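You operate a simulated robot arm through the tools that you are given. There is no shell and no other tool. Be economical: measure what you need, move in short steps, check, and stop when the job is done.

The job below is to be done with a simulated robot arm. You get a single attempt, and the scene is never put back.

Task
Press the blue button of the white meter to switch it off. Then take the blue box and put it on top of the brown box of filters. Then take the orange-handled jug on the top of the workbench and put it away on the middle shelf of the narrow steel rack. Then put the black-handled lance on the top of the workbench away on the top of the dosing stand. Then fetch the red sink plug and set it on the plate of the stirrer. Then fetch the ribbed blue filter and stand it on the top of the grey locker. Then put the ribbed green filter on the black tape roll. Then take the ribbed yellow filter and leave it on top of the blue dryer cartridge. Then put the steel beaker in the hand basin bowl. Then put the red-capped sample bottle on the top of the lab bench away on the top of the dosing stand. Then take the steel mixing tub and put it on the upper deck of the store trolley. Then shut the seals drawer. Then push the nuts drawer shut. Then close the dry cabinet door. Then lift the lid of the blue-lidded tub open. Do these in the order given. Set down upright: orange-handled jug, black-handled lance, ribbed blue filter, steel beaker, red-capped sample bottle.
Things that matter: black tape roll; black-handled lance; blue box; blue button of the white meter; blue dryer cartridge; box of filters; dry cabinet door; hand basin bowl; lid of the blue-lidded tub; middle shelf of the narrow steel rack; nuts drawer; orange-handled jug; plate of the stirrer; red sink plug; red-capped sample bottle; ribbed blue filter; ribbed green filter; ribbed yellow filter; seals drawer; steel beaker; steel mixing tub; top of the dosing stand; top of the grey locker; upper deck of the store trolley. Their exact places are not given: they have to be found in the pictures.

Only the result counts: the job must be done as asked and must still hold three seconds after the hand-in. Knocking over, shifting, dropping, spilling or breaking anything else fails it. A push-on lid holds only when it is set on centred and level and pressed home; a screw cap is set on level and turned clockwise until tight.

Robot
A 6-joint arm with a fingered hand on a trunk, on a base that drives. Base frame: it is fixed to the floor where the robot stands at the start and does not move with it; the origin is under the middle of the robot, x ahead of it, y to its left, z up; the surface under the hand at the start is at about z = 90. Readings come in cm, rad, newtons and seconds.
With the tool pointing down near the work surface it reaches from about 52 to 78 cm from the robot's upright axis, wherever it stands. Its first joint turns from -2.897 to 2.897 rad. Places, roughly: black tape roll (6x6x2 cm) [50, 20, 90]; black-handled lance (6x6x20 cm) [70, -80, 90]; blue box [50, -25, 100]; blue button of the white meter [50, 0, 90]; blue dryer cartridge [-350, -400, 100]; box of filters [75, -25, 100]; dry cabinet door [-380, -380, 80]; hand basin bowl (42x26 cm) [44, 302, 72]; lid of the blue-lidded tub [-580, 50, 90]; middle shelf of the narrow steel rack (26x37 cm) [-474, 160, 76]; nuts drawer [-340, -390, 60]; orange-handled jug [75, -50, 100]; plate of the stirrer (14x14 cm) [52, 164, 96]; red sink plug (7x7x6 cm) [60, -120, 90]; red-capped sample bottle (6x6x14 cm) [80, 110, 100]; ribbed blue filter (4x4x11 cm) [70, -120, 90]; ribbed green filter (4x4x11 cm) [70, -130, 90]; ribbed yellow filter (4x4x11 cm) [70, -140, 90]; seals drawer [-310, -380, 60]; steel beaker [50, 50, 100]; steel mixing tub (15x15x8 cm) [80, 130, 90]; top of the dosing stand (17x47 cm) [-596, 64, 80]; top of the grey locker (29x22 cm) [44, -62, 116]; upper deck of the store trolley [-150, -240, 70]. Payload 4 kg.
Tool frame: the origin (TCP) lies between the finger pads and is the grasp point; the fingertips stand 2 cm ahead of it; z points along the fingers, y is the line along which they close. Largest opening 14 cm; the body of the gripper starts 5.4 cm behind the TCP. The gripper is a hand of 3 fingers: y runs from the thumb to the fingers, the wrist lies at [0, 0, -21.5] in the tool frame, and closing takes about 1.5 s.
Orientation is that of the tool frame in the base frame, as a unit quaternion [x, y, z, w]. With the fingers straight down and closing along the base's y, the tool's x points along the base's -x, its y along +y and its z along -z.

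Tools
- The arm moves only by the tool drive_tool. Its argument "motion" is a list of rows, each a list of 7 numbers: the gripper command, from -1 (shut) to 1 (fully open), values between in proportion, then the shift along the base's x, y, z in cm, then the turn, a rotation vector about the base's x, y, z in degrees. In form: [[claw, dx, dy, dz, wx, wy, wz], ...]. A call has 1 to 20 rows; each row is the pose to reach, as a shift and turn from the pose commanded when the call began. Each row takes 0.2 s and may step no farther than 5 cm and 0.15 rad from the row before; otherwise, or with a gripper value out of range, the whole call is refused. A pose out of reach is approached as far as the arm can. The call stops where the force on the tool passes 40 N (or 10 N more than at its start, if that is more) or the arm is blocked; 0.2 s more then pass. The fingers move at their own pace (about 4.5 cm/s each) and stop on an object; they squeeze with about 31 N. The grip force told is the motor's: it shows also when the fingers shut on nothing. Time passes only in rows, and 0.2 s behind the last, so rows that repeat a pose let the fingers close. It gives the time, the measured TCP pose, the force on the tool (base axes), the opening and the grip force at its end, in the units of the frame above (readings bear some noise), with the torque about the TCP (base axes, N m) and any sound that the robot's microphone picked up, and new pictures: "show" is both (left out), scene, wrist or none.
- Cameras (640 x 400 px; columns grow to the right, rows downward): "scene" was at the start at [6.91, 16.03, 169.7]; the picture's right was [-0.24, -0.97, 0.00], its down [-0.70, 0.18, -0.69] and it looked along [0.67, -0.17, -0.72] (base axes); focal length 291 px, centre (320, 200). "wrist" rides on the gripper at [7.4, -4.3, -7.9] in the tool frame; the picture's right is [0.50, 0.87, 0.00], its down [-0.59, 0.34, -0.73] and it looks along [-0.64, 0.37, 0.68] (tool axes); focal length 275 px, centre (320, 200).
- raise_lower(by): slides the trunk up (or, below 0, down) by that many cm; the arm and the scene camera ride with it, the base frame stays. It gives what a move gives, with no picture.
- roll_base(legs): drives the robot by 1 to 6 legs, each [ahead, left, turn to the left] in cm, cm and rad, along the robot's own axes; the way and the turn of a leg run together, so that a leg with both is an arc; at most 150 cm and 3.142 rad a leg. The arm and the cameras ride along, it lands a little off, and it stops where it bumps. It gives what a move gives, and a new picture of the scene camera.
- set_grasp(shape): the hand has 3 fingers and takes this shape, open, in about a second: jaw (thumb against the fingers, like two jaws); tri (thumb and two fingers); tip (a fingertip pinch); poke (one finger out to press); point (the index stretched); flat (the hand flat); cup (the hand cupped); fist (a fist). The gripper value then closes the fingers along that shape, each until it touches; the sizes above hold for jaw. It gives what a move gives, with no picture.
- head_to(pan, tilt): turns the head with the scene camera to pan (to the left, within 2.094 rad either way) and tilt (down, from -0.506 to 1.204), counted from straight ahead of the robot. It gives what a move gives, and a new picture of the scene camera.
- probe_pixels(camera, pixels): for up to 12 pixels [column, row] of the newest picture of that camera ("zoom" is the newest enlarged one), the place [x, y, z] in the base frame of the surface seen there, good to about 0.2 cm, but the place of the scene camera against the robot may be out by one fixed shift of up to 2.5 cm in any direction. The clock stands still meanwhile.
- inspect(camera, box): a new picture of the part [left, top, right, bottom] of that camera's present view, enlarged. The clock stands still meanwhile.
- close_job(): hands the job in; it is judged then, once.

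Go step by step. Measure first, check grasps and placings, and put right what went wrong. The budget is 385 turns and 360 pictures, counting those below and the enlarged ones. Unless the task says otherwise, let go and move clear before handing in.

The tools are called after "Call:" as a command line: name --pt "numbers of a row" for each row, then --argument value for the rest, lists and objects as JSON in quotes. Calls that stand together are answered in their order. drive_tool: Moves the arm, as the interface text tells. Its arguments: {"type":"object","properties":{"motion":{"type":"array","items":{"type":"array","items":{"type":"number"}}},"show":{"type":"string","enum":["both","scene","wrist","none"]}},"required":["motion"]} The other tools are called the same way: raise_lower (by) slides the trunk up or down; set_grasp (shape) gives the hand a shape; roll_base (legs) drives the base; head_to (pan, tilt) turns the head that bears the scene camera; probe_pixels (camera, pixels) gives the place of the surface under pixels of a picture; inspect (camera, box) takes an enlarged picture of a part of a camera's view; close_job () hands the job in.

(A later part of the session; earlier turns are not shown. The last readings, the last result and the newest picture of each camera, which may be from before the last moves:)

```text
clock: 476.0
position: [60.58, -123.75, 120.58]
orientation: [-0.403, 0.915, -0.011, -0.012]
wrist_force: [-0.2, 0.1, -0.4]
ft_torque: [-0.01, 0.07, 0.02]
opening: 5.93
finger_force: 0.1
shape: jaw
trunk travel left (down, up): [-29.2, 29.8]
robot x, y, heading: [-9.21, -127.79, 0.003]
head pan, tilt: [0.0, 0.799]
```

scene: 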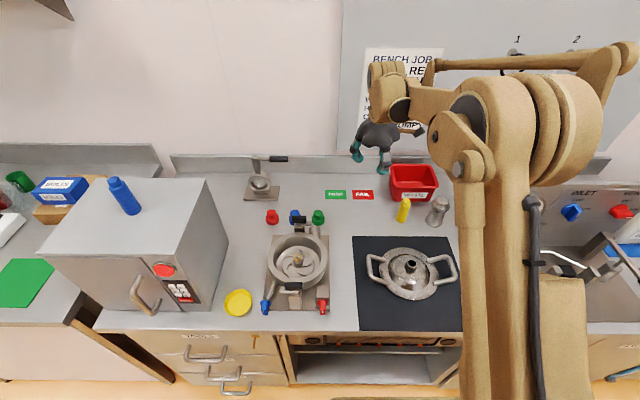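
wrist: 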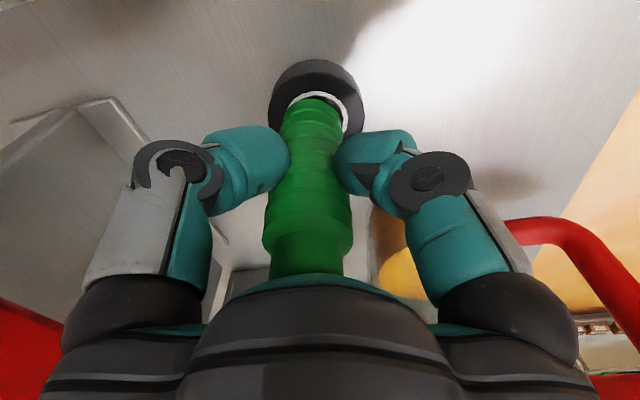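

Call:
drive_tool --pt "-0.15 2 -4 -0.5 0 0 0" --pt "-0.15 4 -8 -1 0 0 0" --pt "-0.15 6 -12 -1.5 0 0 0" --pt "-0.15 7.1 -15.3 -2 0 0 0" --pt "-0.15 7.1 -15.3 -2 0 0 0" --show "wrist"

Call:
probe_pixels --camera "wrist" --pixels '[[321, 40], [312, 38], [331, 38], [321, 48], [321, 31]]'

```text
clock: 477.2
position: [67.61, -138.77, 118.33]
orientation: [-0.403, 0.915, -0.01, -0.011]
wrist_force: [-0.5, -0.7, -0.4]
ft_torque: [0.02, -0.01, 0.0]
opening: 5.92
finger_force: 0.0
shape: jaw
trunk travel left (down, up): [-29.2, 29.8]
robot x, y, heading: [-9.39, -128.02, 0.005]
head pan, tilt: [0.0, 0.799]
```

wrist: 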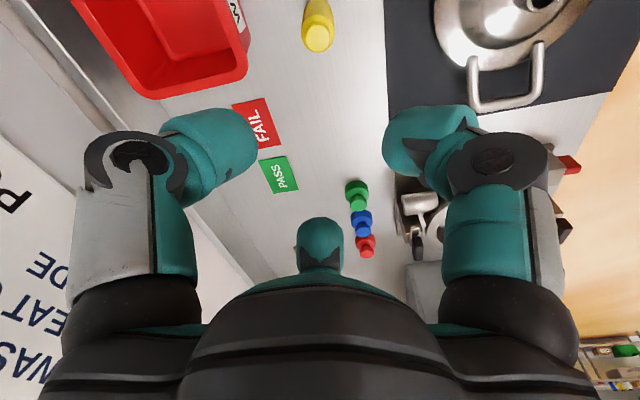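

```text
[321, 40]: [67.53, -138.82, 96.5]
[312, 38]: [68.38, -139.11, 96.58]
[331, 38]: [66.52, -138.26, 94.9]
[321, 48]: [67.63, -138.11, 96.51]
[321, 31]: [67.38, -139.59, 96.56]
```

Call:
probe_pixels --camera "wrist" --pixels '[[246, 72], [245, 30], [180, 90], [470, 105], [480, 65]]'

Call:
drive_tool --pt "-0.15 0.15 -0.2 -4.5 0 0 0" --pt "-0.15 0.15 -0.2 -9 0 0 0" --pt "-0.15 0.15 -0.2 -13.5 0 0 0" --show "wrist"

```text
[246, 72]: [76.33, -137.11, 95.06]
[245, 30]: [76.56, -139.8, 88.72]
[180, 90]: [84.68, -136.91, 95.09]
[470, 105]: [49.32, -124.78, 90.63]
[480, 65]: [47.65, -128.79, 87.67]
```

```text
clock: 478.0
position: [67.78, -139.24, 104.79]
orientation: [-0.403, 0.915, -0.01, -0.01]
wrist_force: [0.0, 0.3, -0.5]
ft_torque: [0.01, 0.0, 0.01]
opening: 5.93
finger_force: 0.0
shape: jaw
trunk travel left (down, up): [-29.2, 29.8]
robot x, y, heading: [-9.46, -128.3, 0.008]
head pan, tilt: [0.0, 0.799]
```

wrist: 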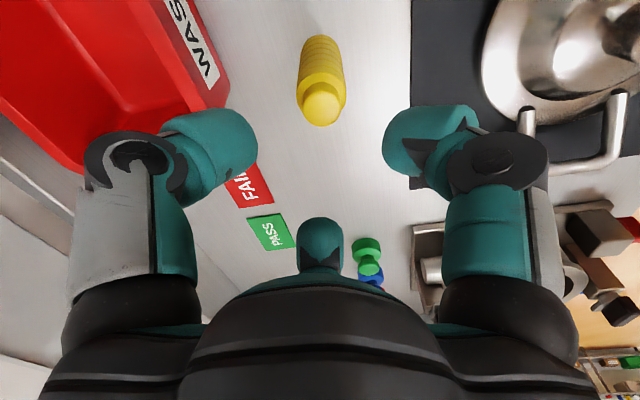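

Clear. Descend the rest, grip, lift.

Call:
drive_tool --pt "-0.15 0 0.1 -4.5 0 0 0" --pt "-0.15 0 0.1 -9 0 0 0" --pt "-0.15 0 0.1 -12.3 0 0 0" --pt "-0.15 0 0.1 -12.3 0 0 0" --pt "-0.6 0 0.1 -12.3 0 0 0" --pt "-1 0 0.1 -12.3 0 0 0" --pt "-1 0 0.1 -12.3 0 0 0" --pt "-1 0 0.1 -12.3 0 0 0" --pt "-1 0 0.1 -12.3 0 0 0" --pt "-1 0 0.1 -10 0 0 0" --pt "-1 0 0.1 -6 0 0 0" --pt "-1 0 0.1 -1.5 0 0 0" --pt "-1 0 0.1 3 0 0 0" --pt "-1 0 0.1 7.5 0 0 0" --pt "-1 0 0.1 12 0 0 0" --pt "-1 0 0.1 16.5 0 0 0" --pt "-1 0 0.1 21 0 0 0" --show "wrist"

```text
clock: 481.6
position: [67.82, -139.01, 126.53]
orientation: [-0.403, 0.915, -0.011, -0.011]
wrist_force: [0.8, -0.5, -0.5]
ft_torque: [-0.01, 0.0, 0.02]
opening: 3.07
finger_force: 31.6
shape: jaw
out of reach, approached as far as the arm can: row 3, 4, 5, 6, 7, 8, 9
trunk travel left (down, up): [-29.2, 29.8]
robot x, y, heading: [-9.52, -128.48, 0.006]
head pan, tilt: [0.0, 0.799]
```

wrist: 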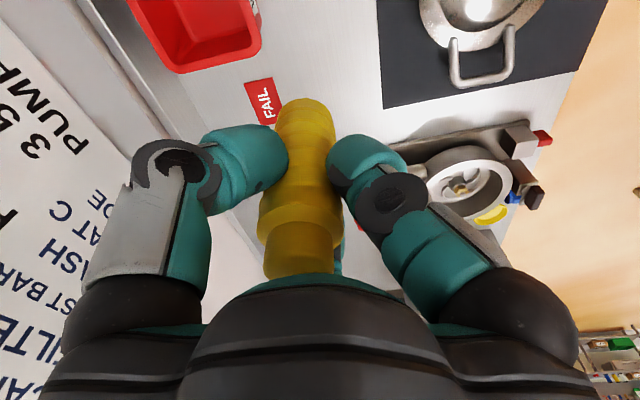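

Yellow filter held. Next to the far area: back up, move to about (−55,−190) and face −x to survey.

Call:
roll_base --legs '[[-48, 0, 0], [0, 0, 3.13]]'

Call:
head_to --pan 0.45 --tilt 0.35

```text
clock: 491.6
position: [-133.27, -113.88, 126.35]
orientation: [0.925, 0.38, 0.011, -0.01]
wrist_force: [0.3, 0.1, -0.5]
ft_torque: [0.0, 0.01, -0.01]
opening: 3.05
finger_force: 31.4
shape: jaw
trunk travel left (down, up): [-29.2, 29.8]
robot x, y, heading: [-56.44, -128.44, 3.1]
head pan, tilt: [0.0, 0.799]
```

scene: 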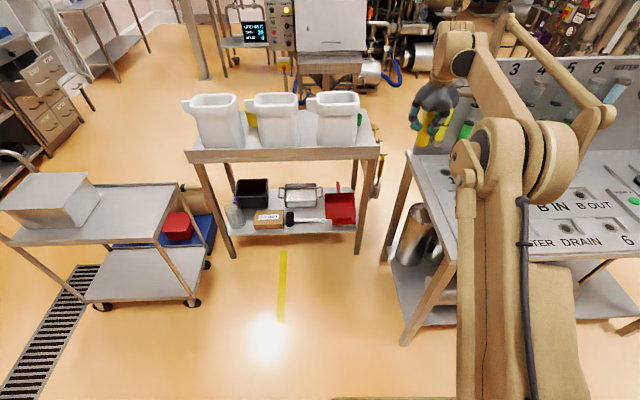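

```text
clock: 492.5
position: [-133.24, -113.95, 126.42]
orientation: [0.925, 0.379, 0.01, -0.01]
wrist_force: [0.0, -1.1, -0.2]
ft_torque: [-0.03, -0.01, 0.03]
opening: 3.05
finger_force: 31.0
shape: jaw
trunk travel left (down, up): [-29.2, 29.8]
robot x, y, heading: [-55.91, -128.57, 3.1]
head pan, tilt: [0.45, 0.351]
```

scene: 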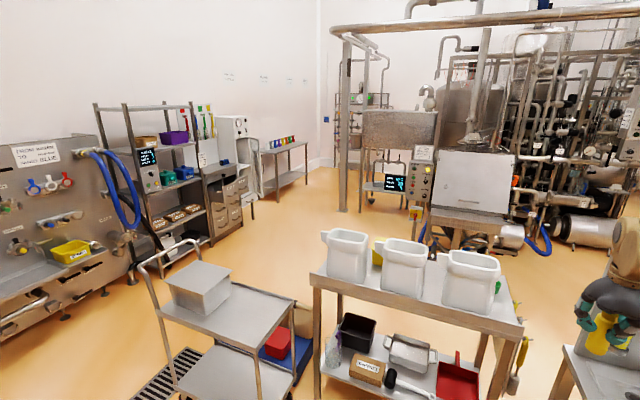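

Call:
probe_pixels --camera "scene" --pixels '[[165, 315], [260, 350], [295, 300], [205, 262], [320, 280], [520, 330], [60, 315], [120, 265], [225, 200], [245, 220], [180, 380], [305, 340]]'

Call:
inspect --camera "scene" --box '[90, 80, 310, 280]'

```text
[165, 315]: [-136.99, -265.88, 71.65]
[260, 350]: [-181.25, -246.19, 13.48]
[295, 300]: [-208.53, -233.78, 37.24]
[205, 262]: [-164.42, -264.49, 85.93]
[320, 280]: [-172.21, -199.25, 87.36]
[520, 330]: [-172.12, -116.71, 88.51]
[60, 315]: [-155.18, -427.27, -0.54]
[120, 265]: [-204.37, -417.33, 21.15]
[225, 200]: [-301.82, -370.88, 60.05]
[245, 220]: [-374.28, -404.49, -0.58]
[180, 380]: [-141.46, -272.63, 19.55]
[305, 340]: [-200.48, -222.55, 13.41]
```

```text
2.00 times, centred on (200, 180) of scene
```

zoom: 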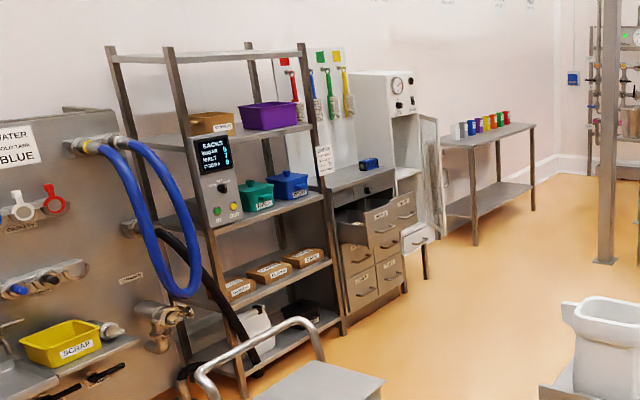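

Plan: go left to y≈−335, then ahead between trolley and wall. First retract the hand toward the robot.

Call:
drive_tool --pt "-1 4.5 -1 1 0 0 0" --pt "-1 9 -2 2 0 0 0" --pt "-1 13.5 -3 3 0 0 0" --pt "-1 18 -4 4 0 0 0" --pt "-1 22.5 -5 5 0 0 0" --pt "-1 26 -6 6 0 0 0" --show "none"

Call:
roll_base --legs '[[0, 102, 0.04], [0, 102, 0]]'

Call:
head_to --pan 0.35 --tilt 0.45

```text
clock: 493.9
position: [-107.21, -120.11, 132.67]
orientation: [0.925, 0.38, 0.01, -0.01]
wrist_force: [0.2, 0.6, 0.1]
ft_torque: [0.0, -0.03, -0.01]
opening: 3.06
finger_force: 31.3
shape: jaw
trunk travel left (down, up): [-29.2, 29.8]
robot x, y, heading: [-56.37, -128.18, 3.103]
head pan, tilt: [0.45, 0.351]
```

```text
clock: 504.1
position: [-110.48, -328.12, 132.54]
orientation: [0.915, 0.402, 0.01, -0.011]
wrist_force: [0.7, -0.6, -0.6]
ft_torque: [0.06, -0.01, -0.04]
opening: 3.07
finger_force: 31.6
shape: jaw
trunk travel left (down, up): [-29.2, 29.8]
robot x, y, heading: [-59.06, -333.97, -3.129]
head pan, tilt: [0.45, 0.351]
```

scene: 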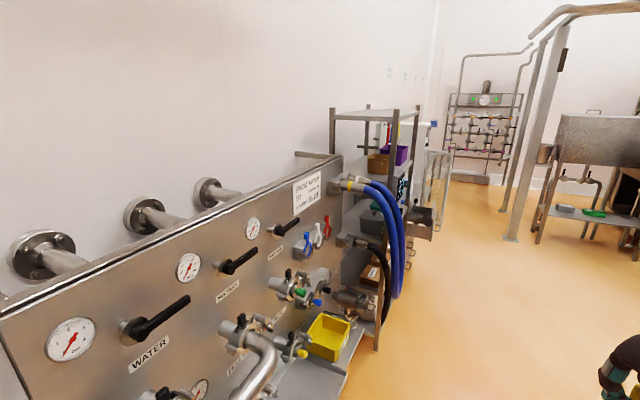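

```text
clock: 504.8
position: [-110.51, -328.16, 132.58]
orientation: [0.915, 0.404, 0.011, -0.01]
wrist_force: [0.2, 0.4, -1.1]
ft_torque: [0.01, -0.01, 0.0]
opening: 3.08
finger_force: 31.1
shape: jaw
trunk travel left (down, up): [-29.2, 29.8]
robot x, y, heading: [-59.16, -334.18, -3.134]
head pan, tilt: [0.351, 0.45]
```

scene: 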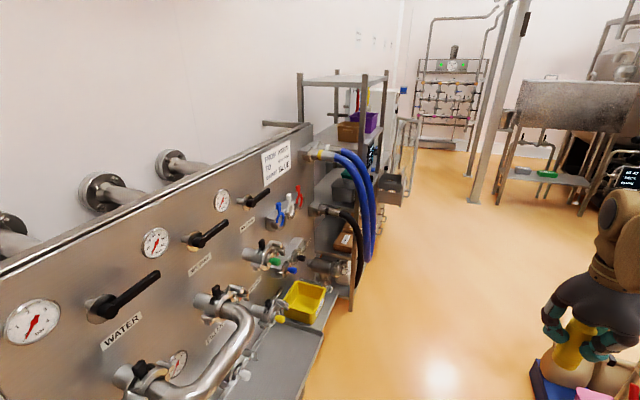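

Call:
probe_pixels --camera "scene" --pixels '[[320, 340], [368, 230], [358, 270], [385, 185], [400, 190], [415, 160], [350, 300], [250, 345], [410, 130], [480, 180]]'

```text
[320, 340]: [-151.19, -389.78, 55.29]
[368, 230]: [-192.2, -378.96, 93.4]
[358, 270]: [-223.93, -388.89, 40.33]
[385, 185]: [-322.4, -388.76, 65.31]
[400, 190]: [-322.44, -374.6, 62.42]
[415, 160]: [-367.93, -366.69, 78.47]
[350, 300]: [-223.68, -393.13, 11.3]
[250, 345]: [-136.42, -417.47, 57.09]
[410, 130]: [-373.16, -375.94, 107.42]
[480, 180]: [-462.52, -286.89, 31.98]
```

Corridor clear. Drive ahead 236, drifting right to y≈−318, and look at the cabinet.

Call:
roll_base --legs '[[118, -8, 0], [135, -8, 0], [0, 0, 1.2]]'

Call:
head_to --pan 0.25 --tilt 0.65

```text
clock: 519.9
position: [-334.34, -360.58, 132.77]
orientation: [0.549, 0.835, 0.003, -0.014]
wrist_force: [-0.8, 0.3, -1.4]
ft_torque: [0.01, 0.01, -0.02]
opening: 3.1
finger_force: 31.2
shape: jaw
trunk travel left (down, up): [-29.2, 29.8]
robot x, y, heading: [-307.8, -316.15, -1.979]
head pan, tilt: [0.351, 0.45]
```

scene: 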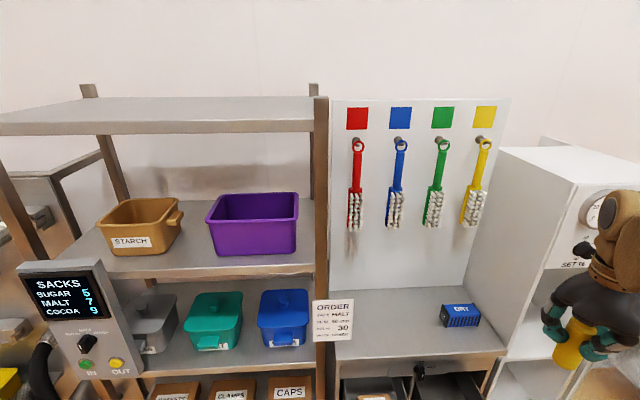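

```text
clock: 520.6
position: [-334.31, -360.7, 132.56]
orientation: [0.549, 0.836, 0.003, -0.015]
wrist_force: [0.0, 0.2, -0.6]
ft_torque: [0.0, 0.01, -0.02]
opening: 3.08
finger_force: 31.4
shape: jaw
trunk travel left (down, up): [-29.2, 29.8]
robot x, y, heading: [-308.26, -316.27, -1.986]
head pan, tilt: [0.25, 0.649]
```

scene: 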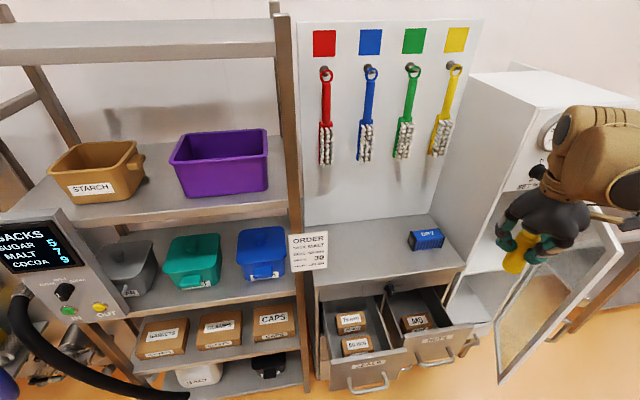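

The blue "DRY" dryer cartridge lies at (426,238) on the drawer unit. Zoom and probe.

Call:
inspect --camera "scene" --box '[380, 200, 480, 280]'

Call:
probe_pixels --camera "scene" --pixels '[[412, 233], [440, 230], [444, 237], [416, 243], [428, 236], [430, 248], [400, 260], [455, 255], [365, 390], [435, 360], [405, 330], [385, 385]]'

```text
5.00 times, centred on (430, 240) of scene
```

zoom: 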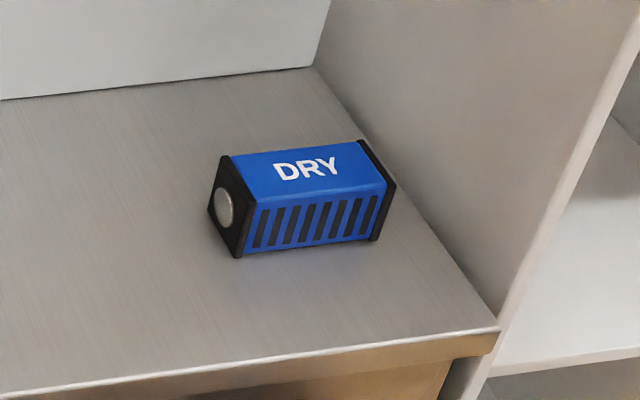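

```text
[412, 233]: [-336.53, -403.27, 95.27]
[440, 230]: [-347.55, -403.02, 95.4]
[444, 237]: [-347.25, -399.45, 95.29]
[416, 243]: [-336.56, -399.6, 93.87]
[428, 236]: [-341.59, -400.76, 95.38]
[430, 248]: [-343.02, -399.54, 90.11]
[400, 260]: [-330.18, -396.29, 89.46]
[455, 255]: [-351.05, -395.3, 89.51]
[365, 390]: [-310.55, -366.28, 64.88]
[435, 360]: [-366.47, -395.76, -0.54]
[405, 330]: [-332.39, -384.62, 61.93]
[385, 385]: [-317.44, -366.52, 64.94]
```

Cartridge top ≈(−340.9,−400.5), z≈96, next to the tall dry cabinet (x<−352). I'll face −y with robot at (−333,−329).

Call:
roll_base --legs '[[0, 0, 0.41], [12, -25, 0]]'

Call:
head_to --pan 0.0 --tilt 0.75

```text
clock: 523.7
position: [-339.45, -379.12, 132.54]
orientation: [0.372, 0.928, 0.001, -0.015]
wrist_force: [0.0, 0.1, -0.3]
ft_torque: [0.01, -0.03, 0.01]
opening: 3.06
finger_force: 30.8
shape: jaw
trunk travel left (down, up): [-29.2, 29.8]
robot x, y, heading: [-332.5, -327.56, -1.584]
head pan, tilt: [0.25, 0.649]
```

scene: 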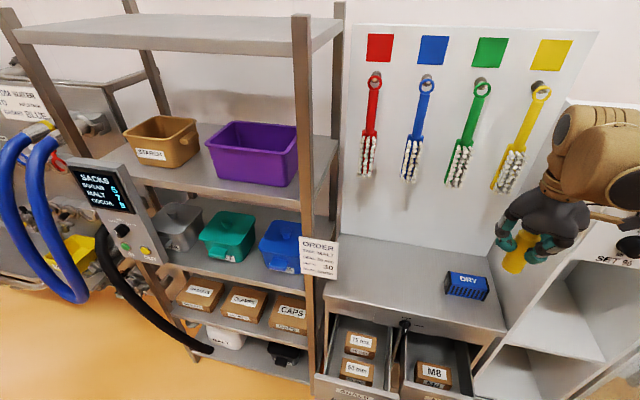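

```text
clock: 524.5
position: [-339.24, -379.02, 132.58]
orientation: [0.372, 0.928, 0.0, -0.015]
wrist_force: [0.8, 0.5, -0.7]
ft_torque: [0.01, 0.01, 0.01]
opening: 3.06
finger_force: 30.8
shape: jaw
trunk travel left (down, up): [-29.2, 29.8]
robot x, y, heading: [-332.08, -327.93, -1.584]
head pan, tilt: [0.0, 0.75]
```

scene: 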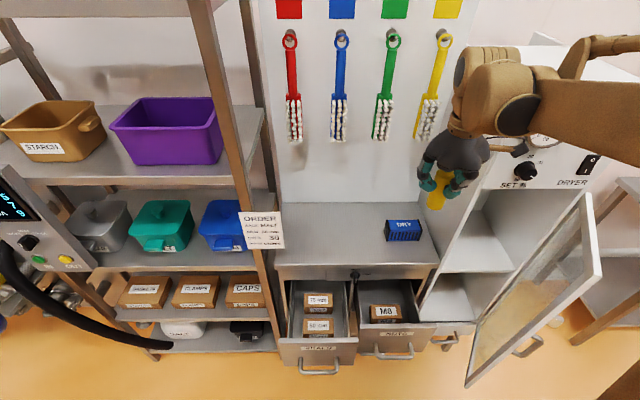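

Call:
probe_pixels --camera "scene" --pixels '[[350, 190], [430, 115], [382, 115], [450, 215], [455, 240], [388, 222], [420, 222], [420, 232], [387, 232], [404, 226], [437, 235], [480, 190]]'

Call:
drive_tool --pt "-1 0 -4 -3 0 0 0" --pt "-1 -0.5 -8 -6 0 0 0" --pt "-1 -1 -12 -8 0 0 0" --pt "-1 -1.5 -16 -10 0 0 0" --pt "-1 -1.7 -18.5 -13 0 0 0" --pt "-1 -1.7 -18.5 -16 0 0 0" --pt "-1 -1.7 -18.5 -16 0 0 0" --show "both"

```text
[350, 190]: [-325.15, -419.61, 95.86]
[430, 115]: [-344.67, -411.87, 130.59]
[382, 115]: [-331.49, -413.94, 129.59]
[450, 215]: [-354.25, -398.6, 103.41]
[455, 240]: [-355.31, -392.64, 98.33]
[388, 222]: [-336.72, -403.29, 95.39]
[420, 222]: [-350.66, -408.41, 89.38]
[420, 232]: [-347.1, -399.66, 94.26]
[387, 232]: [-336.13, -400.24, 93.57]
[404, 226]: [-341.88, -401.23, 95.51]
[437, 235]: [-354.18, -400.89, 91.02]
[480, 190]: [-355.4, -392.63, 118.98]
```

```text
refused: row 2 steps farther than a row can; nothing moved
```

Call:
drive_tool --pt "-1 0 -4 -2 0 0 0" --pt "-1 -0.5 -8 -4 0 0 0" --pt "-1 -1 -12 -6 0 0 0" --pt "-1 -1.5 -16 -8 0 0 0" --pt "-1 -1.8 -20 -10 0 0 0" --pt "-1 -1.8 -21 -14 0 0 0" --pt "-1 -1.8 -21 -18 0 0 0" --pt "-1 -1.8 -21 -18 0 0 0" --show "both"

```text
clock: 526.3
position: [-341.2, -400.29, 114.47]
orientation: [0.372, 0.928, 0.0, -0.016]
wrist_force: [0.3, -0.2, -0.6]
ft_torque: [0.0, -0.03, -0.01]
opening: 3.07
finger_force: 31.1
shape: jaw
trunk travel left (down, up): [-29.2, 29.8]
robot x, y, heading: [-332.01, -327.47, -1.582]
head pan, tilt: [0.0, 0.75]
```

scene: 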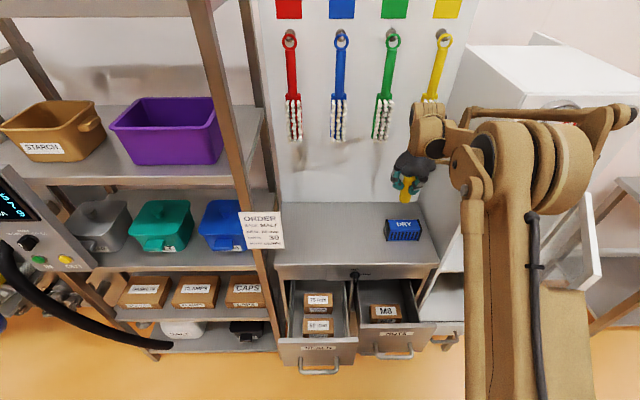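
wrist: 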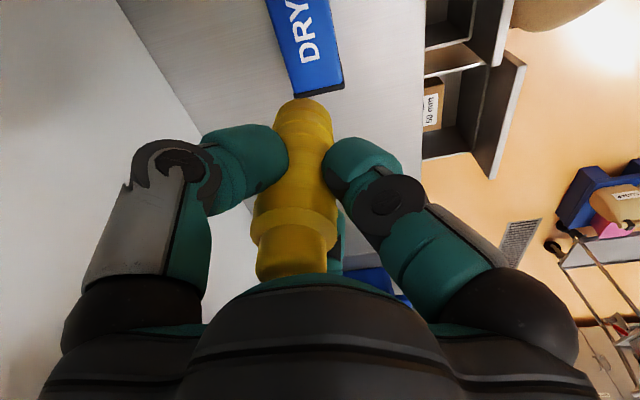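

Call:
probe_pixels --camera "wrist" --pixels '[[296, 95], [342, 82], [318, 88], [290, 70], [325, 40], [268, 5], [330, 5]]'

Call:
probe_pixels --camera "wrist" --pixels '[[303, 103], [280, 120], [328, 120], [302, 130], [297, 200], [290, 250], [258, 200], [335, 200]]'

```text
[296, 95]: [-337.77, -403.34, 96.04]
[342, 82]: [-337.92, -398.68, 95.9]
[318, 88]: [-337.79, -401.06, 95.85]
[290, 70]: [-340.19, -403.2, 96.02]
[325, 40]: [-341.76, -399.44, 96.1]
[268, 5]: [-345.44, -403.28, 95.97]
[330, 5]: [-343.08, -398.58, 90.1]
```

```text
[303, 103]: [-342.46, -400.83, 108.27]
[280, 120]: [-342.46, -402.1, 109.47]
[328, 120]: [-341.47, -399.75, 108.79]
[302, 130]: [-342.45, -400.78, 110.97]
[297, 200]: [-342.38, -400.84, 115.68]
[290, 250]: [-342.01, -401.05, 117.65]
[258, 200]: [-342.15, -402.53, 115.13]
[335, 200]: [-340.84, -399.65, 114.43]
```

Cartridge centre ≈(−342,−401), width 4.6, top z 96.05; filter axis ≈(−340.5,−401.25). Shift (−1.3,+0.25) and lower to contact (TCP≈102.5).

Call:
drive_tool --pt "-1 -1.3 0.25 -3 0 0 0" --pt "-1 -1.3 0.25 -7 0 0 0" --pt "-1 -1.3 0.25 -10 0 0 0" --pt "-1 -1.3 0.25 -11.3 0 0 0" --pt "-1 -1.3 0.25 -11.3 0 0 0" --show "both"

Call:
inspect --camera "scene" --box '[370, 170, 450, 260]'

```text
clock: 527.5
position: [-342.35, -399.62, 103.35]
orientation: [0.372, 0.928, 0.001, -0.014]
wrist_force: [0.6, 0.1, -0.2]
ft_torque: [0.01, 0.0, -0.02]
opening: 3.07
finger_force: 30.9
shape: jaw
trunk travel left (down, up): [-29.2, 29.8]
robot x, y, heading: [-332.67, -328.04, -1.585]
head pan, tilt: [0.0, 0.75]
```

scene: 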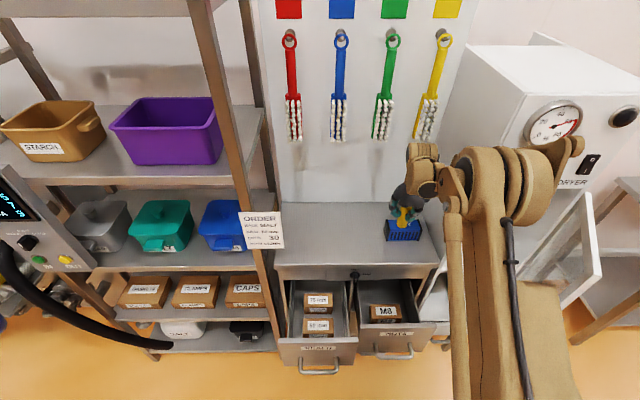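
wrist: 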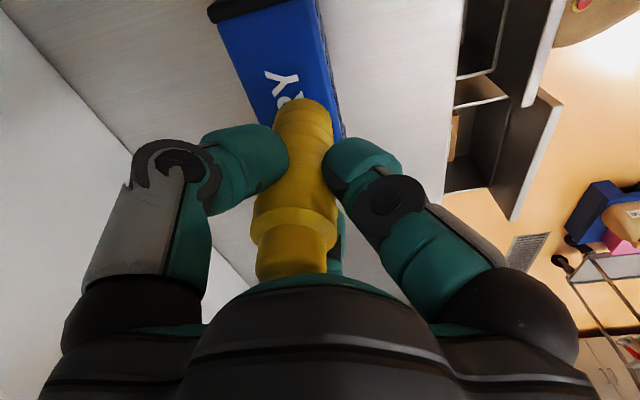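

```text
4.44 times, centred on (410, 215) of scene
```

zoom: 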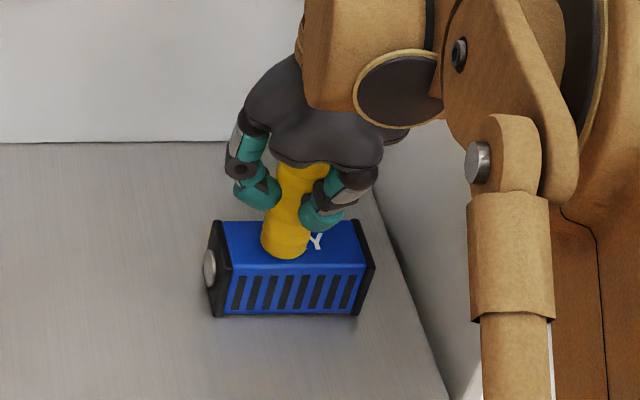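

Call:
drive_tool --pt "-1 0 -0.35 -0.4 0 0 0" --pt "-1 0 -0.35 -0.8 0 0 0" --pt "-1 0 -0.35 -1.1 0 0 0" --pt "-1 0 -0.35 -1.3 0 0 0" --pt "-1 0 -0.35 -1.3 0 0 0" --show "none"

Call:
inspect --camera "scene" --box '[370, 170, 450, 260]'

```text
clock: 528.2
position: [-342.35, -399.92, 102.9]
orientation: [0.373, 0.928, -0.002, -0.016]
wrist_force: [0.1, 3.2, 31.0]
ft_torque: [-0.16, -0.21, 0.08]
opening: 2.69
finger_force: 31.1
shape: jaw
trunk travel left (down, up): [-29.2, 29.8]
robot x, y, heading: [-332.68, -328.0, -1.585]
head pan, tilt: [0.0, 0.75]
stopped in row 3: the force on the tool passed its limit at 45 N (the readings are from after the stop); the commanded pose is now the measured one
```

```text
4.44 times, centred on (410, 215) of scene
```

zoom: 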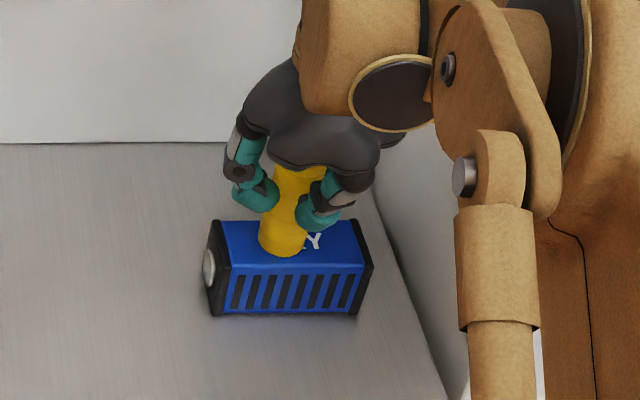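

Contact made; base lies within the cartridge top. Ease and open.

Call:
drive_tool --pt "-1 0 0 0.3 0 0 0" --pt "-0.75 0 0 0.3 0 0 0" --pt "-0.5 0 0 0.3 0 0 0" --pt "-0.3 0 0 0.3 0 0 0" --pt "-0.15 0 0 0.3 0 0 0" --pt "-0.1 0 0 0.3 0 0 0" --show "wrist"

Call:
inspect --camera "scene" --box '[370, 170, 450, 260]'

```text
clock: 529.6
position: [-342.37, -400.07, 102.79]
orientation: [0.372, 0.928, 0.001, -0.016]
wrist_force: [-0.5, -0.7, -0.2]
ft_torque: [0.01, -0.02, -0.02]
opening: 6.24
finger_force: 0.0
shape: jaw
trunk travel left (down, up): [-29.2, 29.8]
robot x, y, heading: [-332.44, -327.6, -1.587]
head pan, tilt: [0.0, 0.75]
```

wrist: 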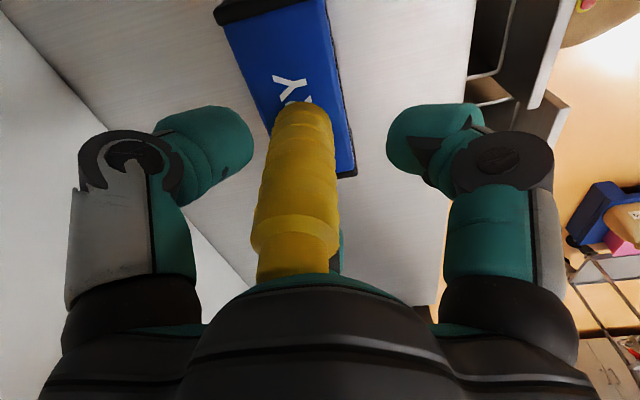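

```text
4.44 times, centred on (410, 215) of scene
```

zoom: 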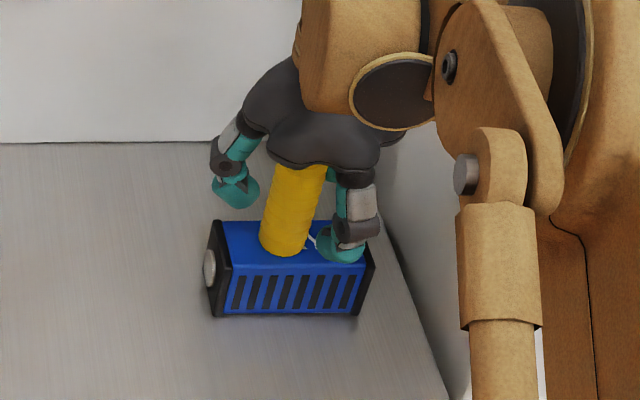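

Filter stands by itself. Rise straight up.

Call:
drive_tool --pt "-0.1 0 0 2 0 0 0" --pt "-0.1 0 0 5 0 0 0" --pt "-0.1 0 0 8.5 0 0 0" --pt "-0.1 0 0 12 0 0 0" --pt "-0.1 0 3 16 0 0 0" --pt "-0.1 0 7 18 0 0 0" --pt "-0.1 0 11.5 20 0 0 0" --pt "-0.1 0 16 22 0 0 0" --pt "-0.1 0 20 24 0 0 0" --show "scene"

Call:
inspect --camera "scene" --box '[260, 170, 480, 390]'

```text
clock: 531.6
position: [-342.35, -379.69, 126.93]
orientation: [0.372, 0.928, 0.0, -0.015]
wrist_force: [0.6, 1.4, 0.0]
ft_torque: [-0.01, -0.01, 0.01]
opening: 6.25
finger_force: 0.0
shape: jaw
trunk travel left (down, up): [-29.2, 29.8]
robot x, y, heading: [-332.26, -327.77, -1.582]
head pan, tilt: [0.0, 0.75]
```

scene: 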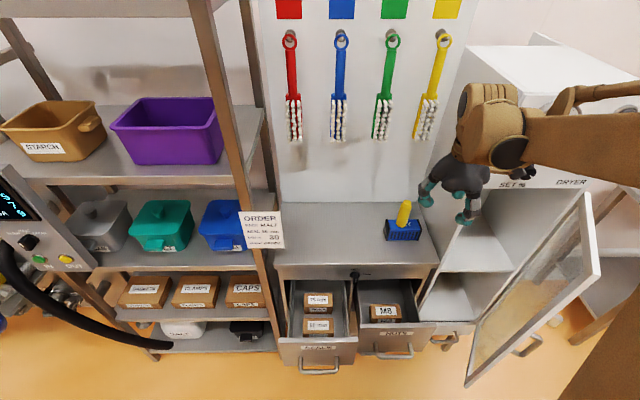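

```text
1.82 times, centred on (370, 280) of scene
```

zoom: 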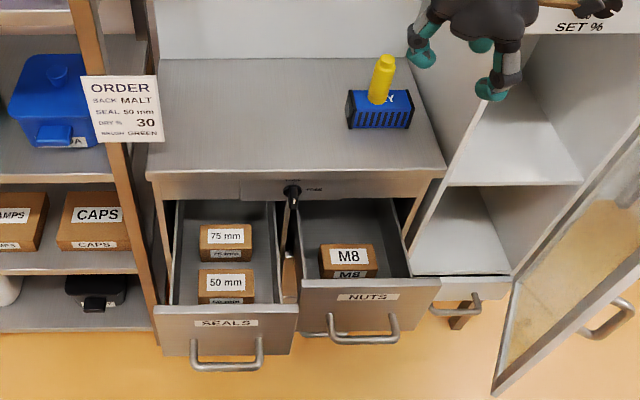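

Yellow filter is on the cartridge. Next the beaker: drive back to the lab bench.

Call:
roll_base --legs '[[-16, 0, 0], [0, 0, 1.58], [137, 0, 0], [137, 0, 0], [0, 118, 0], [0, 118, 0]]'

Call:
roll_base --legs '[[0, 118, 0], [36, 0, 0]]'

```text
clock: 561.4
position: [8.06, -88.26, 126.84]
orientation: [-0.385, 0.923, -0.011, -0.012]
wrist_force: [-0.5, 0.6, 0.4]
ft_torque: [-0.02, 0.0, -0.02]
opening: 6.28
finger_force: 0.1
shape: jaw
trunk travel left (down, up): [-29.2, 29.8]
robot x, y, heading: [-43.55, -77.61, -0.03]
head pan, tilt: [0.0, 0.75]
```

scene: 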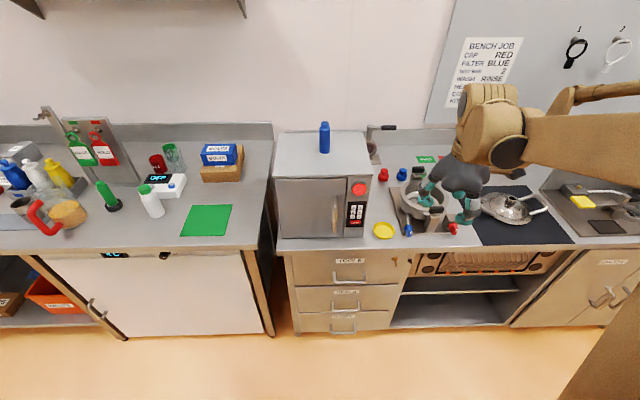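

```text
clock: 569.5
position: [49.59, 29.9, 126.75]
orientation: [-0.381, 0.925, -0.01, -0.012]
wrist_force: [0.1, -0.1, -0.6]
ft_torque: [-0.02, 0.02, -0.02]
opening: 6.28
finger_force: 0.1
shape: jaw
trunk travel left (down, up): [-29.2, 29.8]
robot x, y, heading: [-2.31, 40.81, -0.041]
head pan, tilt: [0.0, 0.75]
```

scene: 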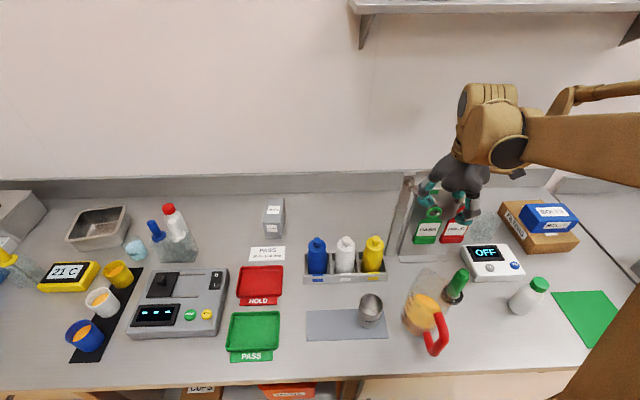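

Beaker ("WASTE") at (371,310). Zoom and probe.

Call:
inspect --camera "scene" --box '[330, 260, 450, 370]'

Call:
probe_pixels --camera "scene" --pixels '[[371, 298], [361, 300], [382, 300], [371, 326], [371, 305], [408, 300], [420, 330], [345, 270], [375, 270], [360, 318], [383, 316]]'

```text
3.64 times, centred on (390, 315) of scene
```

zoom: 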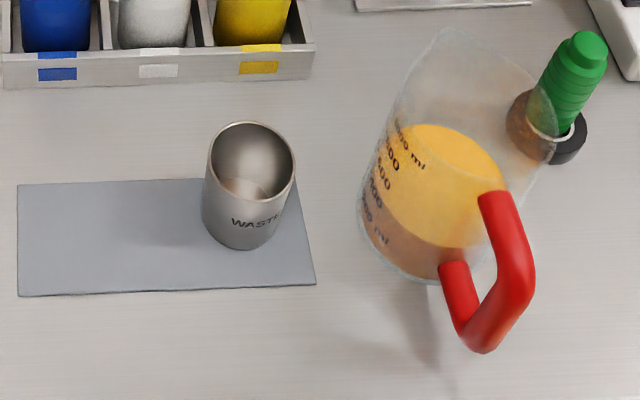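

```text
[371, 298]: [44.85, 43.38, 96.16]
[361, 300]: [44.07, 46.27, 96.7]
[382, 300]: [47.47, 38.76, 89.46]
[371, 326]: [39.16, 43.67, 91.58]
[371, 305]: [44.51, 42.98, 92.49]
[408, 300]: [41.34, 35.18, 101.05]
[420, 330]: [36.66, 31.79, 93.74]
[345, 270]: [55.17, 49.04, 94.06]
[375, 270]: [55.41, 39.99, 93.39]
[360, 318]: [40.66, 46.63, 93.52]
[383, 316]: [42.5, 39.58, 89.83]
```

Beaker ≈(41.6,44.1), Ø≈7. Back up 18 cm and move the hand above it.

Call:
roll_base --legs '[[-20, 0, 0.041]]'

Call:
drive_tool --pt "0.4 3 3.5 0 0 0 0" --pt "0.4 6 7 -2 0 0 0" --pt "0.4 9 10.5 -3 0 0 0" --pt "0.4 11 13.5 -5 0 0 0" --pt "0.4 11 13.5 -9 0 0 0" --pt "0.4 11 13.5 -9 0 0 0" --show "both"

```text
clock: 571.1
position: [29.45, 31.91, 126.94]
orientation: [-0.394, 0.919, -0.011, -0.011]
wrist_force: [-0.3, -0.6, -0.4]
ft_torque: [0.01, -0.05, 0.0]
opening: 6.29
finger_force: 0.1
shape: jaw
trunk travel left (down, up): [-29.2, 29.8]
robot x, y, heading: [-22.33, 42.09, -0.007]
head pan, tilt: [0.0, 0.75]
```

scene: 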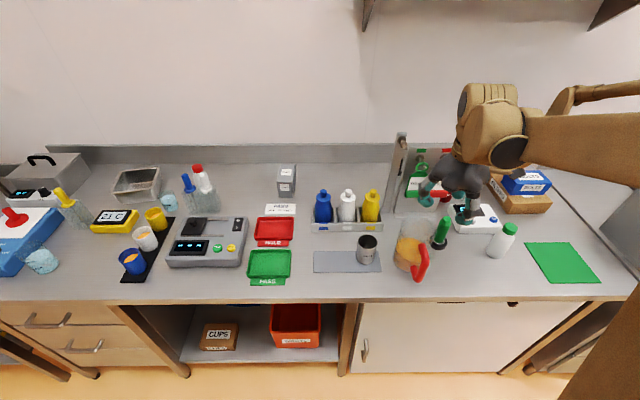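

```text
refused: row 2 steps farther than a row can; nothing moved
```

Call:
drive_tool --pt "0.4 3 3.5 0 0 0 0" --pt "0.4 6 7 -1 0 0 0" --pt "0.4 9 10.5 -2 0 0 0" --pt "0.4 11 13 -4 0 0 0" --pt "0.4 11 13 -8 0 0 0" --pt "0.4 11 13 -8 0 0 0" --show "wrist"

```text
clock: 572.5
position: [40.46, 45.04, 118.72]
orientation: [-0.393, 0.919, -0.011, -0.012]
wrist_force: [0.4, -0.5, 0.1]
ft_torque: [-0.03, 0.02, 0.0]
opening: 9.75
finger_force: 0.1
shape: jaw
trunk travel left (down, up): [-29.2, 29.8]
robot x, y, heading: [-22.67, 41.55, -0.013]
head pan, tilt: [0.0, 0.75]
```

wrist: 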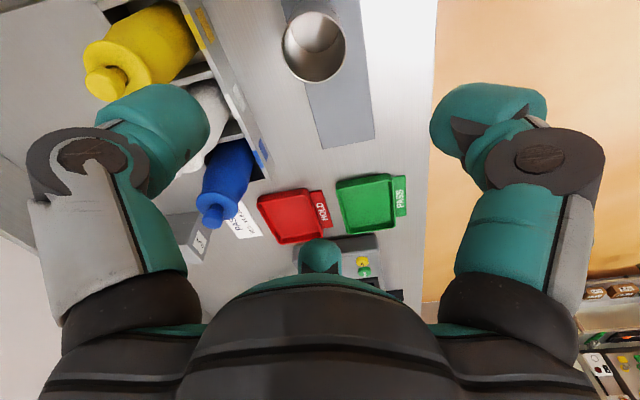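

Call:
probe_pixels --camera "wrist" --pixels '[[285, 45], [344, 45], [314, 15], [315, 80], [290, 65], [338, 65], [314, 50]]'

```text
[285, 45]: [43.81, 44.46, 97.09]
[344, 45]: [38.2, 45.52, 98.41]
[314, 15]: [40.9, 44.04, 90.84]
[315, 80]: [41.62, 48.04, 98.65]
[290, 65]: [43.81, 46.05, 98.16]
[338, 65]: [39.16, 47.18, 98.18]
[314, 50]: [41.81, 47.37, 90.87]
```

Beaker rim centre ≈(41.2,45.0), r≈3.1, rim z 98.5. Check the juice jug's nearest edge for palm clearance.

Call:
inspect --camera "scene" --box '[340, 200, 460, 290]'

```text
4.44 times, centred on (400, 245) of scene
```

zoom: 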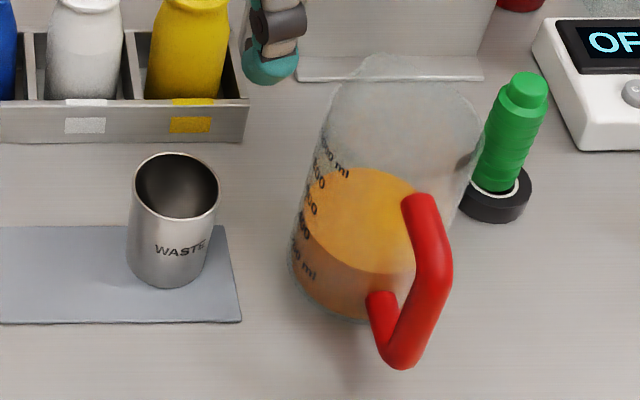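

Call:
probe_pixels --camera "zoom" --pixels '[[310, 160], [300, 220], [293, 270], [325, 110], [335, 95], [365, 62], [305, 200], [325, 180]]'

```text
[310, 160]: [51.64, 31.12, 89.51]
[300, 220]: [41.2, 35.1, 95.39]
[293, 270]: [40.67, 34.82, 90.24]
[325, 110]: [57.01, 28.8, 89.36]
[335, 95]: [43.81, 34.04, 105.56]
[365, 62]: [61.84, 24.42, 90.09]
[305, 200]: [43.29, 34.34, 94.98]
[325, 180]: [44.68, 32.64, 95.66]
```

Jug edge at y≈35.9; palm clears it by 2 cm. Descend to z 94.5 and grip.

Call:
drive_tool --pt "0.4 0.75 0 -4.5 0 0 0" --pt "0.4 0.75 0 -9 0 0 0" --pt "0.4 0.75 0 -13.5 0 0 0" --pt "0.4 0.75 0 -18 0 0 0" --pt "0.4 0.75 0 -22 0 0 0" --pt "0.4 0.75 0 -24.2 0 0 0" --pt "0.4 0.75 0 -24.2 0 0 0" --pt "0 0.75 0 -24.2 0 0 0" --pt "-0.4 0.75 0 -24.2 0 0 0" --pt "-0.8 0.75 0 -24.2 0 0 0" --pt "-1 0.75 0 -24.2 0 0 0" --pt "-1 0.75 0 -24.2 0 0 0" --pt "-1 0.75 0 -24.2 0 0 0" --show "wrist"

```text
clock: 573.7
position: [41.49, 45.03, 98.48]
orientation: [-0.394, 0.919, -0.016, -0.014]
wrist_force: [-4.7, 4.4, 20.9]
ft_torque: [-2.16, 0.02, -0.6]
opening: 9.75
finger_force: 0.1
shape: jaw
trunk travel left (down, up): [-29.2, 29.8]
robot x, y, heading: [-22.55, 41.85, -0.012]
head pan, tilt: [0.0, 0.75]
stopped in row 5: the force on the tool passed its limit at 133 N (the readings are from after the stop); the commanded pose is now the measured one
```

wrist: 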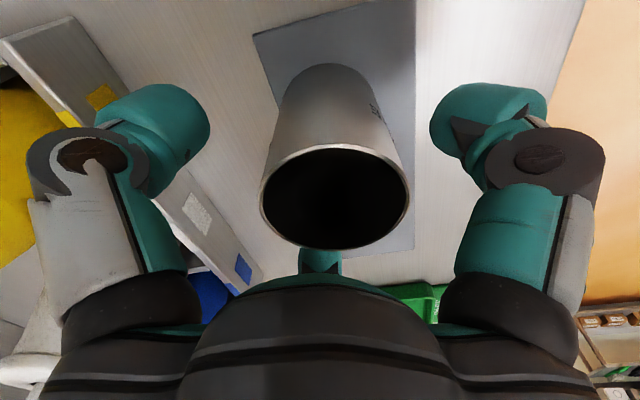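

The wrist-camera stalk likely touched the juice jug's rim. Lift at once and check the jug.

Call:
drive_tool --pt "0.4 0 0 2 0 0 0" --pt "0.4 0 0 6 0 0 0" --pt "0.4 0 0 10.5 0 0 0" --pt "0.4 0 0 15 0 0 0" --pt "0.4 0 0 19.5 0 0 0" --show "scene"

Call:
inspect --camera "scene" --box '[340, 200, 460, 290]'

```text
clock: 574.9
position: [41.55, 45.51, 117.9]
orientation: [-0.396, 0.918, -0.016, -0.013]
wrist_force: [-0.1, 0.9, 0.0]
ft_torque: [-0.04, 0.0, 0.01]
opening: 9.73
finger_force: 0.0
shape: jaw
trunk travel left (down, up): [-29.2, 29.8]
robot x, y, heading: [-22.16, 41.71, -0.011]
head pan, tilt: [0.0, 0.75]
```

scene: 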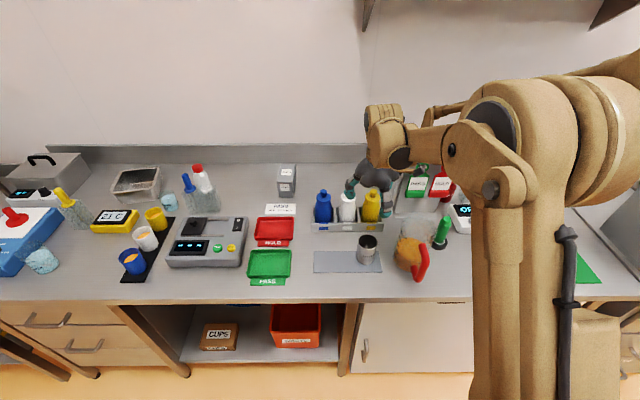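

```text
4.44 times, centred on (400, 245) of scene
```

zoom: 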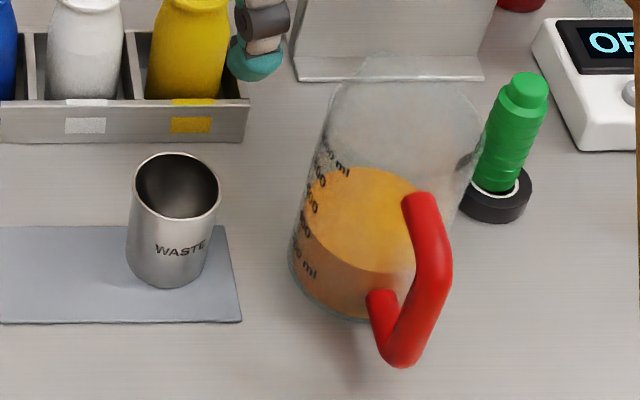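

The jug is unmoved. I'll turn the hand −76° so the camera stalk points toward the robot, straighten it, and retry.

Call:
drive_tool --pt "0.4 0 0 0 2.3 -0.6 0" --pt "0.4 0 0 0 2.3 -0.6 0" --show "none"

Call:
drive_tool --pt "0.4 0 0 0 0 0 -7.6" --pt "0.4 0 0 0 0 0 -15.2" --pt "0.4 0 0 0 0 0 -22.8" --pt "0.4 0 0 0 0 0 -30.4" --pt "0.4 0 0 0 0 0 -38" --pt "0.4 0 0 0 0 0 -45.6" --pt "0.4 0 0 0 0 0 -53.2" --pt "0.4 0 0 0 0 0 -60.8" --pt "0.4 0 0 0 0 0 -68.4" --pt "0.4 0 0 0 0 0 -76" --pt "0.4 0 0 0 0 0 -76" --show "wrist"

```text
clock: 575.5
position: [41.59, 45.38, 117.63]
orientation: [-0.395, 0.919, 0.002, -0.002]
wrist_force: [0.1, -0.1, 0.9]
ft_torque: [0.0, 0.01, -0.01]
opening: 9.76
finger_force: 0.0
shape: jaw
trunk travel left (down, up): [-29.2, 29.8]
robot x, y, heading: [-22.49, 41.63, -0.007]
head pan, tilt: [0.0, 0.75]
```

```text
clock: 577.9
position: [41.58, 45.08, 117.65]
orientation: [0.256, 0.967, 0.001, 0.0]
wrist_force: [0.3, -0.3, -0.4]
ft_torque: [0.03, 0.0, 0.01]
opening: 9.78
finger_force: 0.1
shape: jaw
trunk travel left (down, up): [-29.2, 29.8]
robot x, y, heading: [-22.24, 41.91, -0.01]
head pan, tilt: [0.0, 0.75]
```

wrist: 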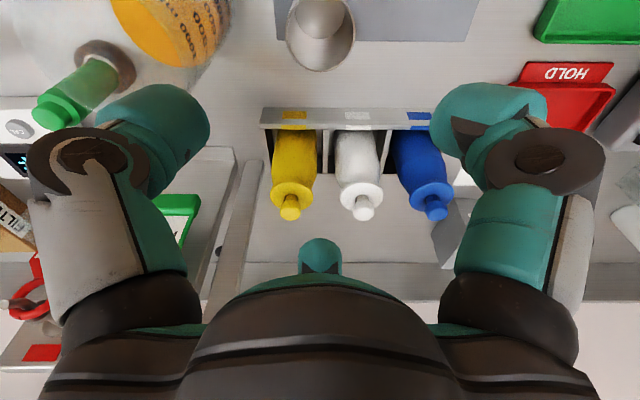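

Call:
probe_pixels --camera "wrist" --pixels '[[287, 35], [354, 35], [320, 70], [297, 58], [344, 58], [288, 20], [353, 20]]'

```text
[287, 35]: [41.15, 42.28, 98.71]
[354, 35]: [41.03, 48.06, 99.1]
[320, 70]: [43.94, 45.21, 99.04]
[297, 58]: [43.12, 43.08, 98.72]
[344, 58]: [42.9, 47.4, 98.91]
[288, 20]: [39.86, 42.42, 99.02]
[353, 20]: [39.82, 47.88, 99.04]
```

Rim centre (40.9,45.2). Align and descend to z≈94.7.

Call:
drive_tool --pt "0.4 -0.65 0.1 -4.5 0 0 0" --pt "0.4 -0.65 0.1 -9 0 0 0" --pt "0.4 -0.65 0.1 -13.5 0 0 0" --pt "0.4 -0.65 0.1 -18 0 0 0" --pt "0.4 -0.65 0.1 -21 0 0 0" --pt "0.4 -0.65 0.1 -23 0 0 0" --pt "0.4 -0.65 0.1 -23 0 0 0" --pt "0 -0.65 0.1 -23 0 0 0" --pt "-0.4 -0.65 0.1 -23 0 0 0" --pt "-0.8 -0.65 0.1 -23 0 0 0" --pt "-1 -0.65 0.1 -23 0 0 0" --pt "-1 -0.65 0.1 -23 0 0 0" --pt "-1 -0.65 0.1 -23 0 0 0" --show "wrist"

```text
clock: 580.7
position: [40.86, 45.33, 94.71]
orientation: [0.255, 0.967, 0.002, 0.0]
wrist_force: [-0.8, -1.1, 0.9]
ft_torque: [-0.01, 0.01, -0.01]
opening: 5.57
finger_force: 30.9
shape: jaw
trunk travel left (down, up): [-29.2, 29.8]
robot x, y, heading: [-22.49, 41.47, -0.012]
head pan, tilt: [0.0, 0.75]
```

wrist: 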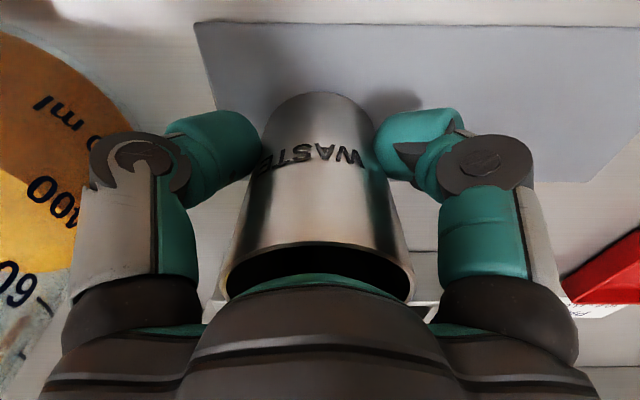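

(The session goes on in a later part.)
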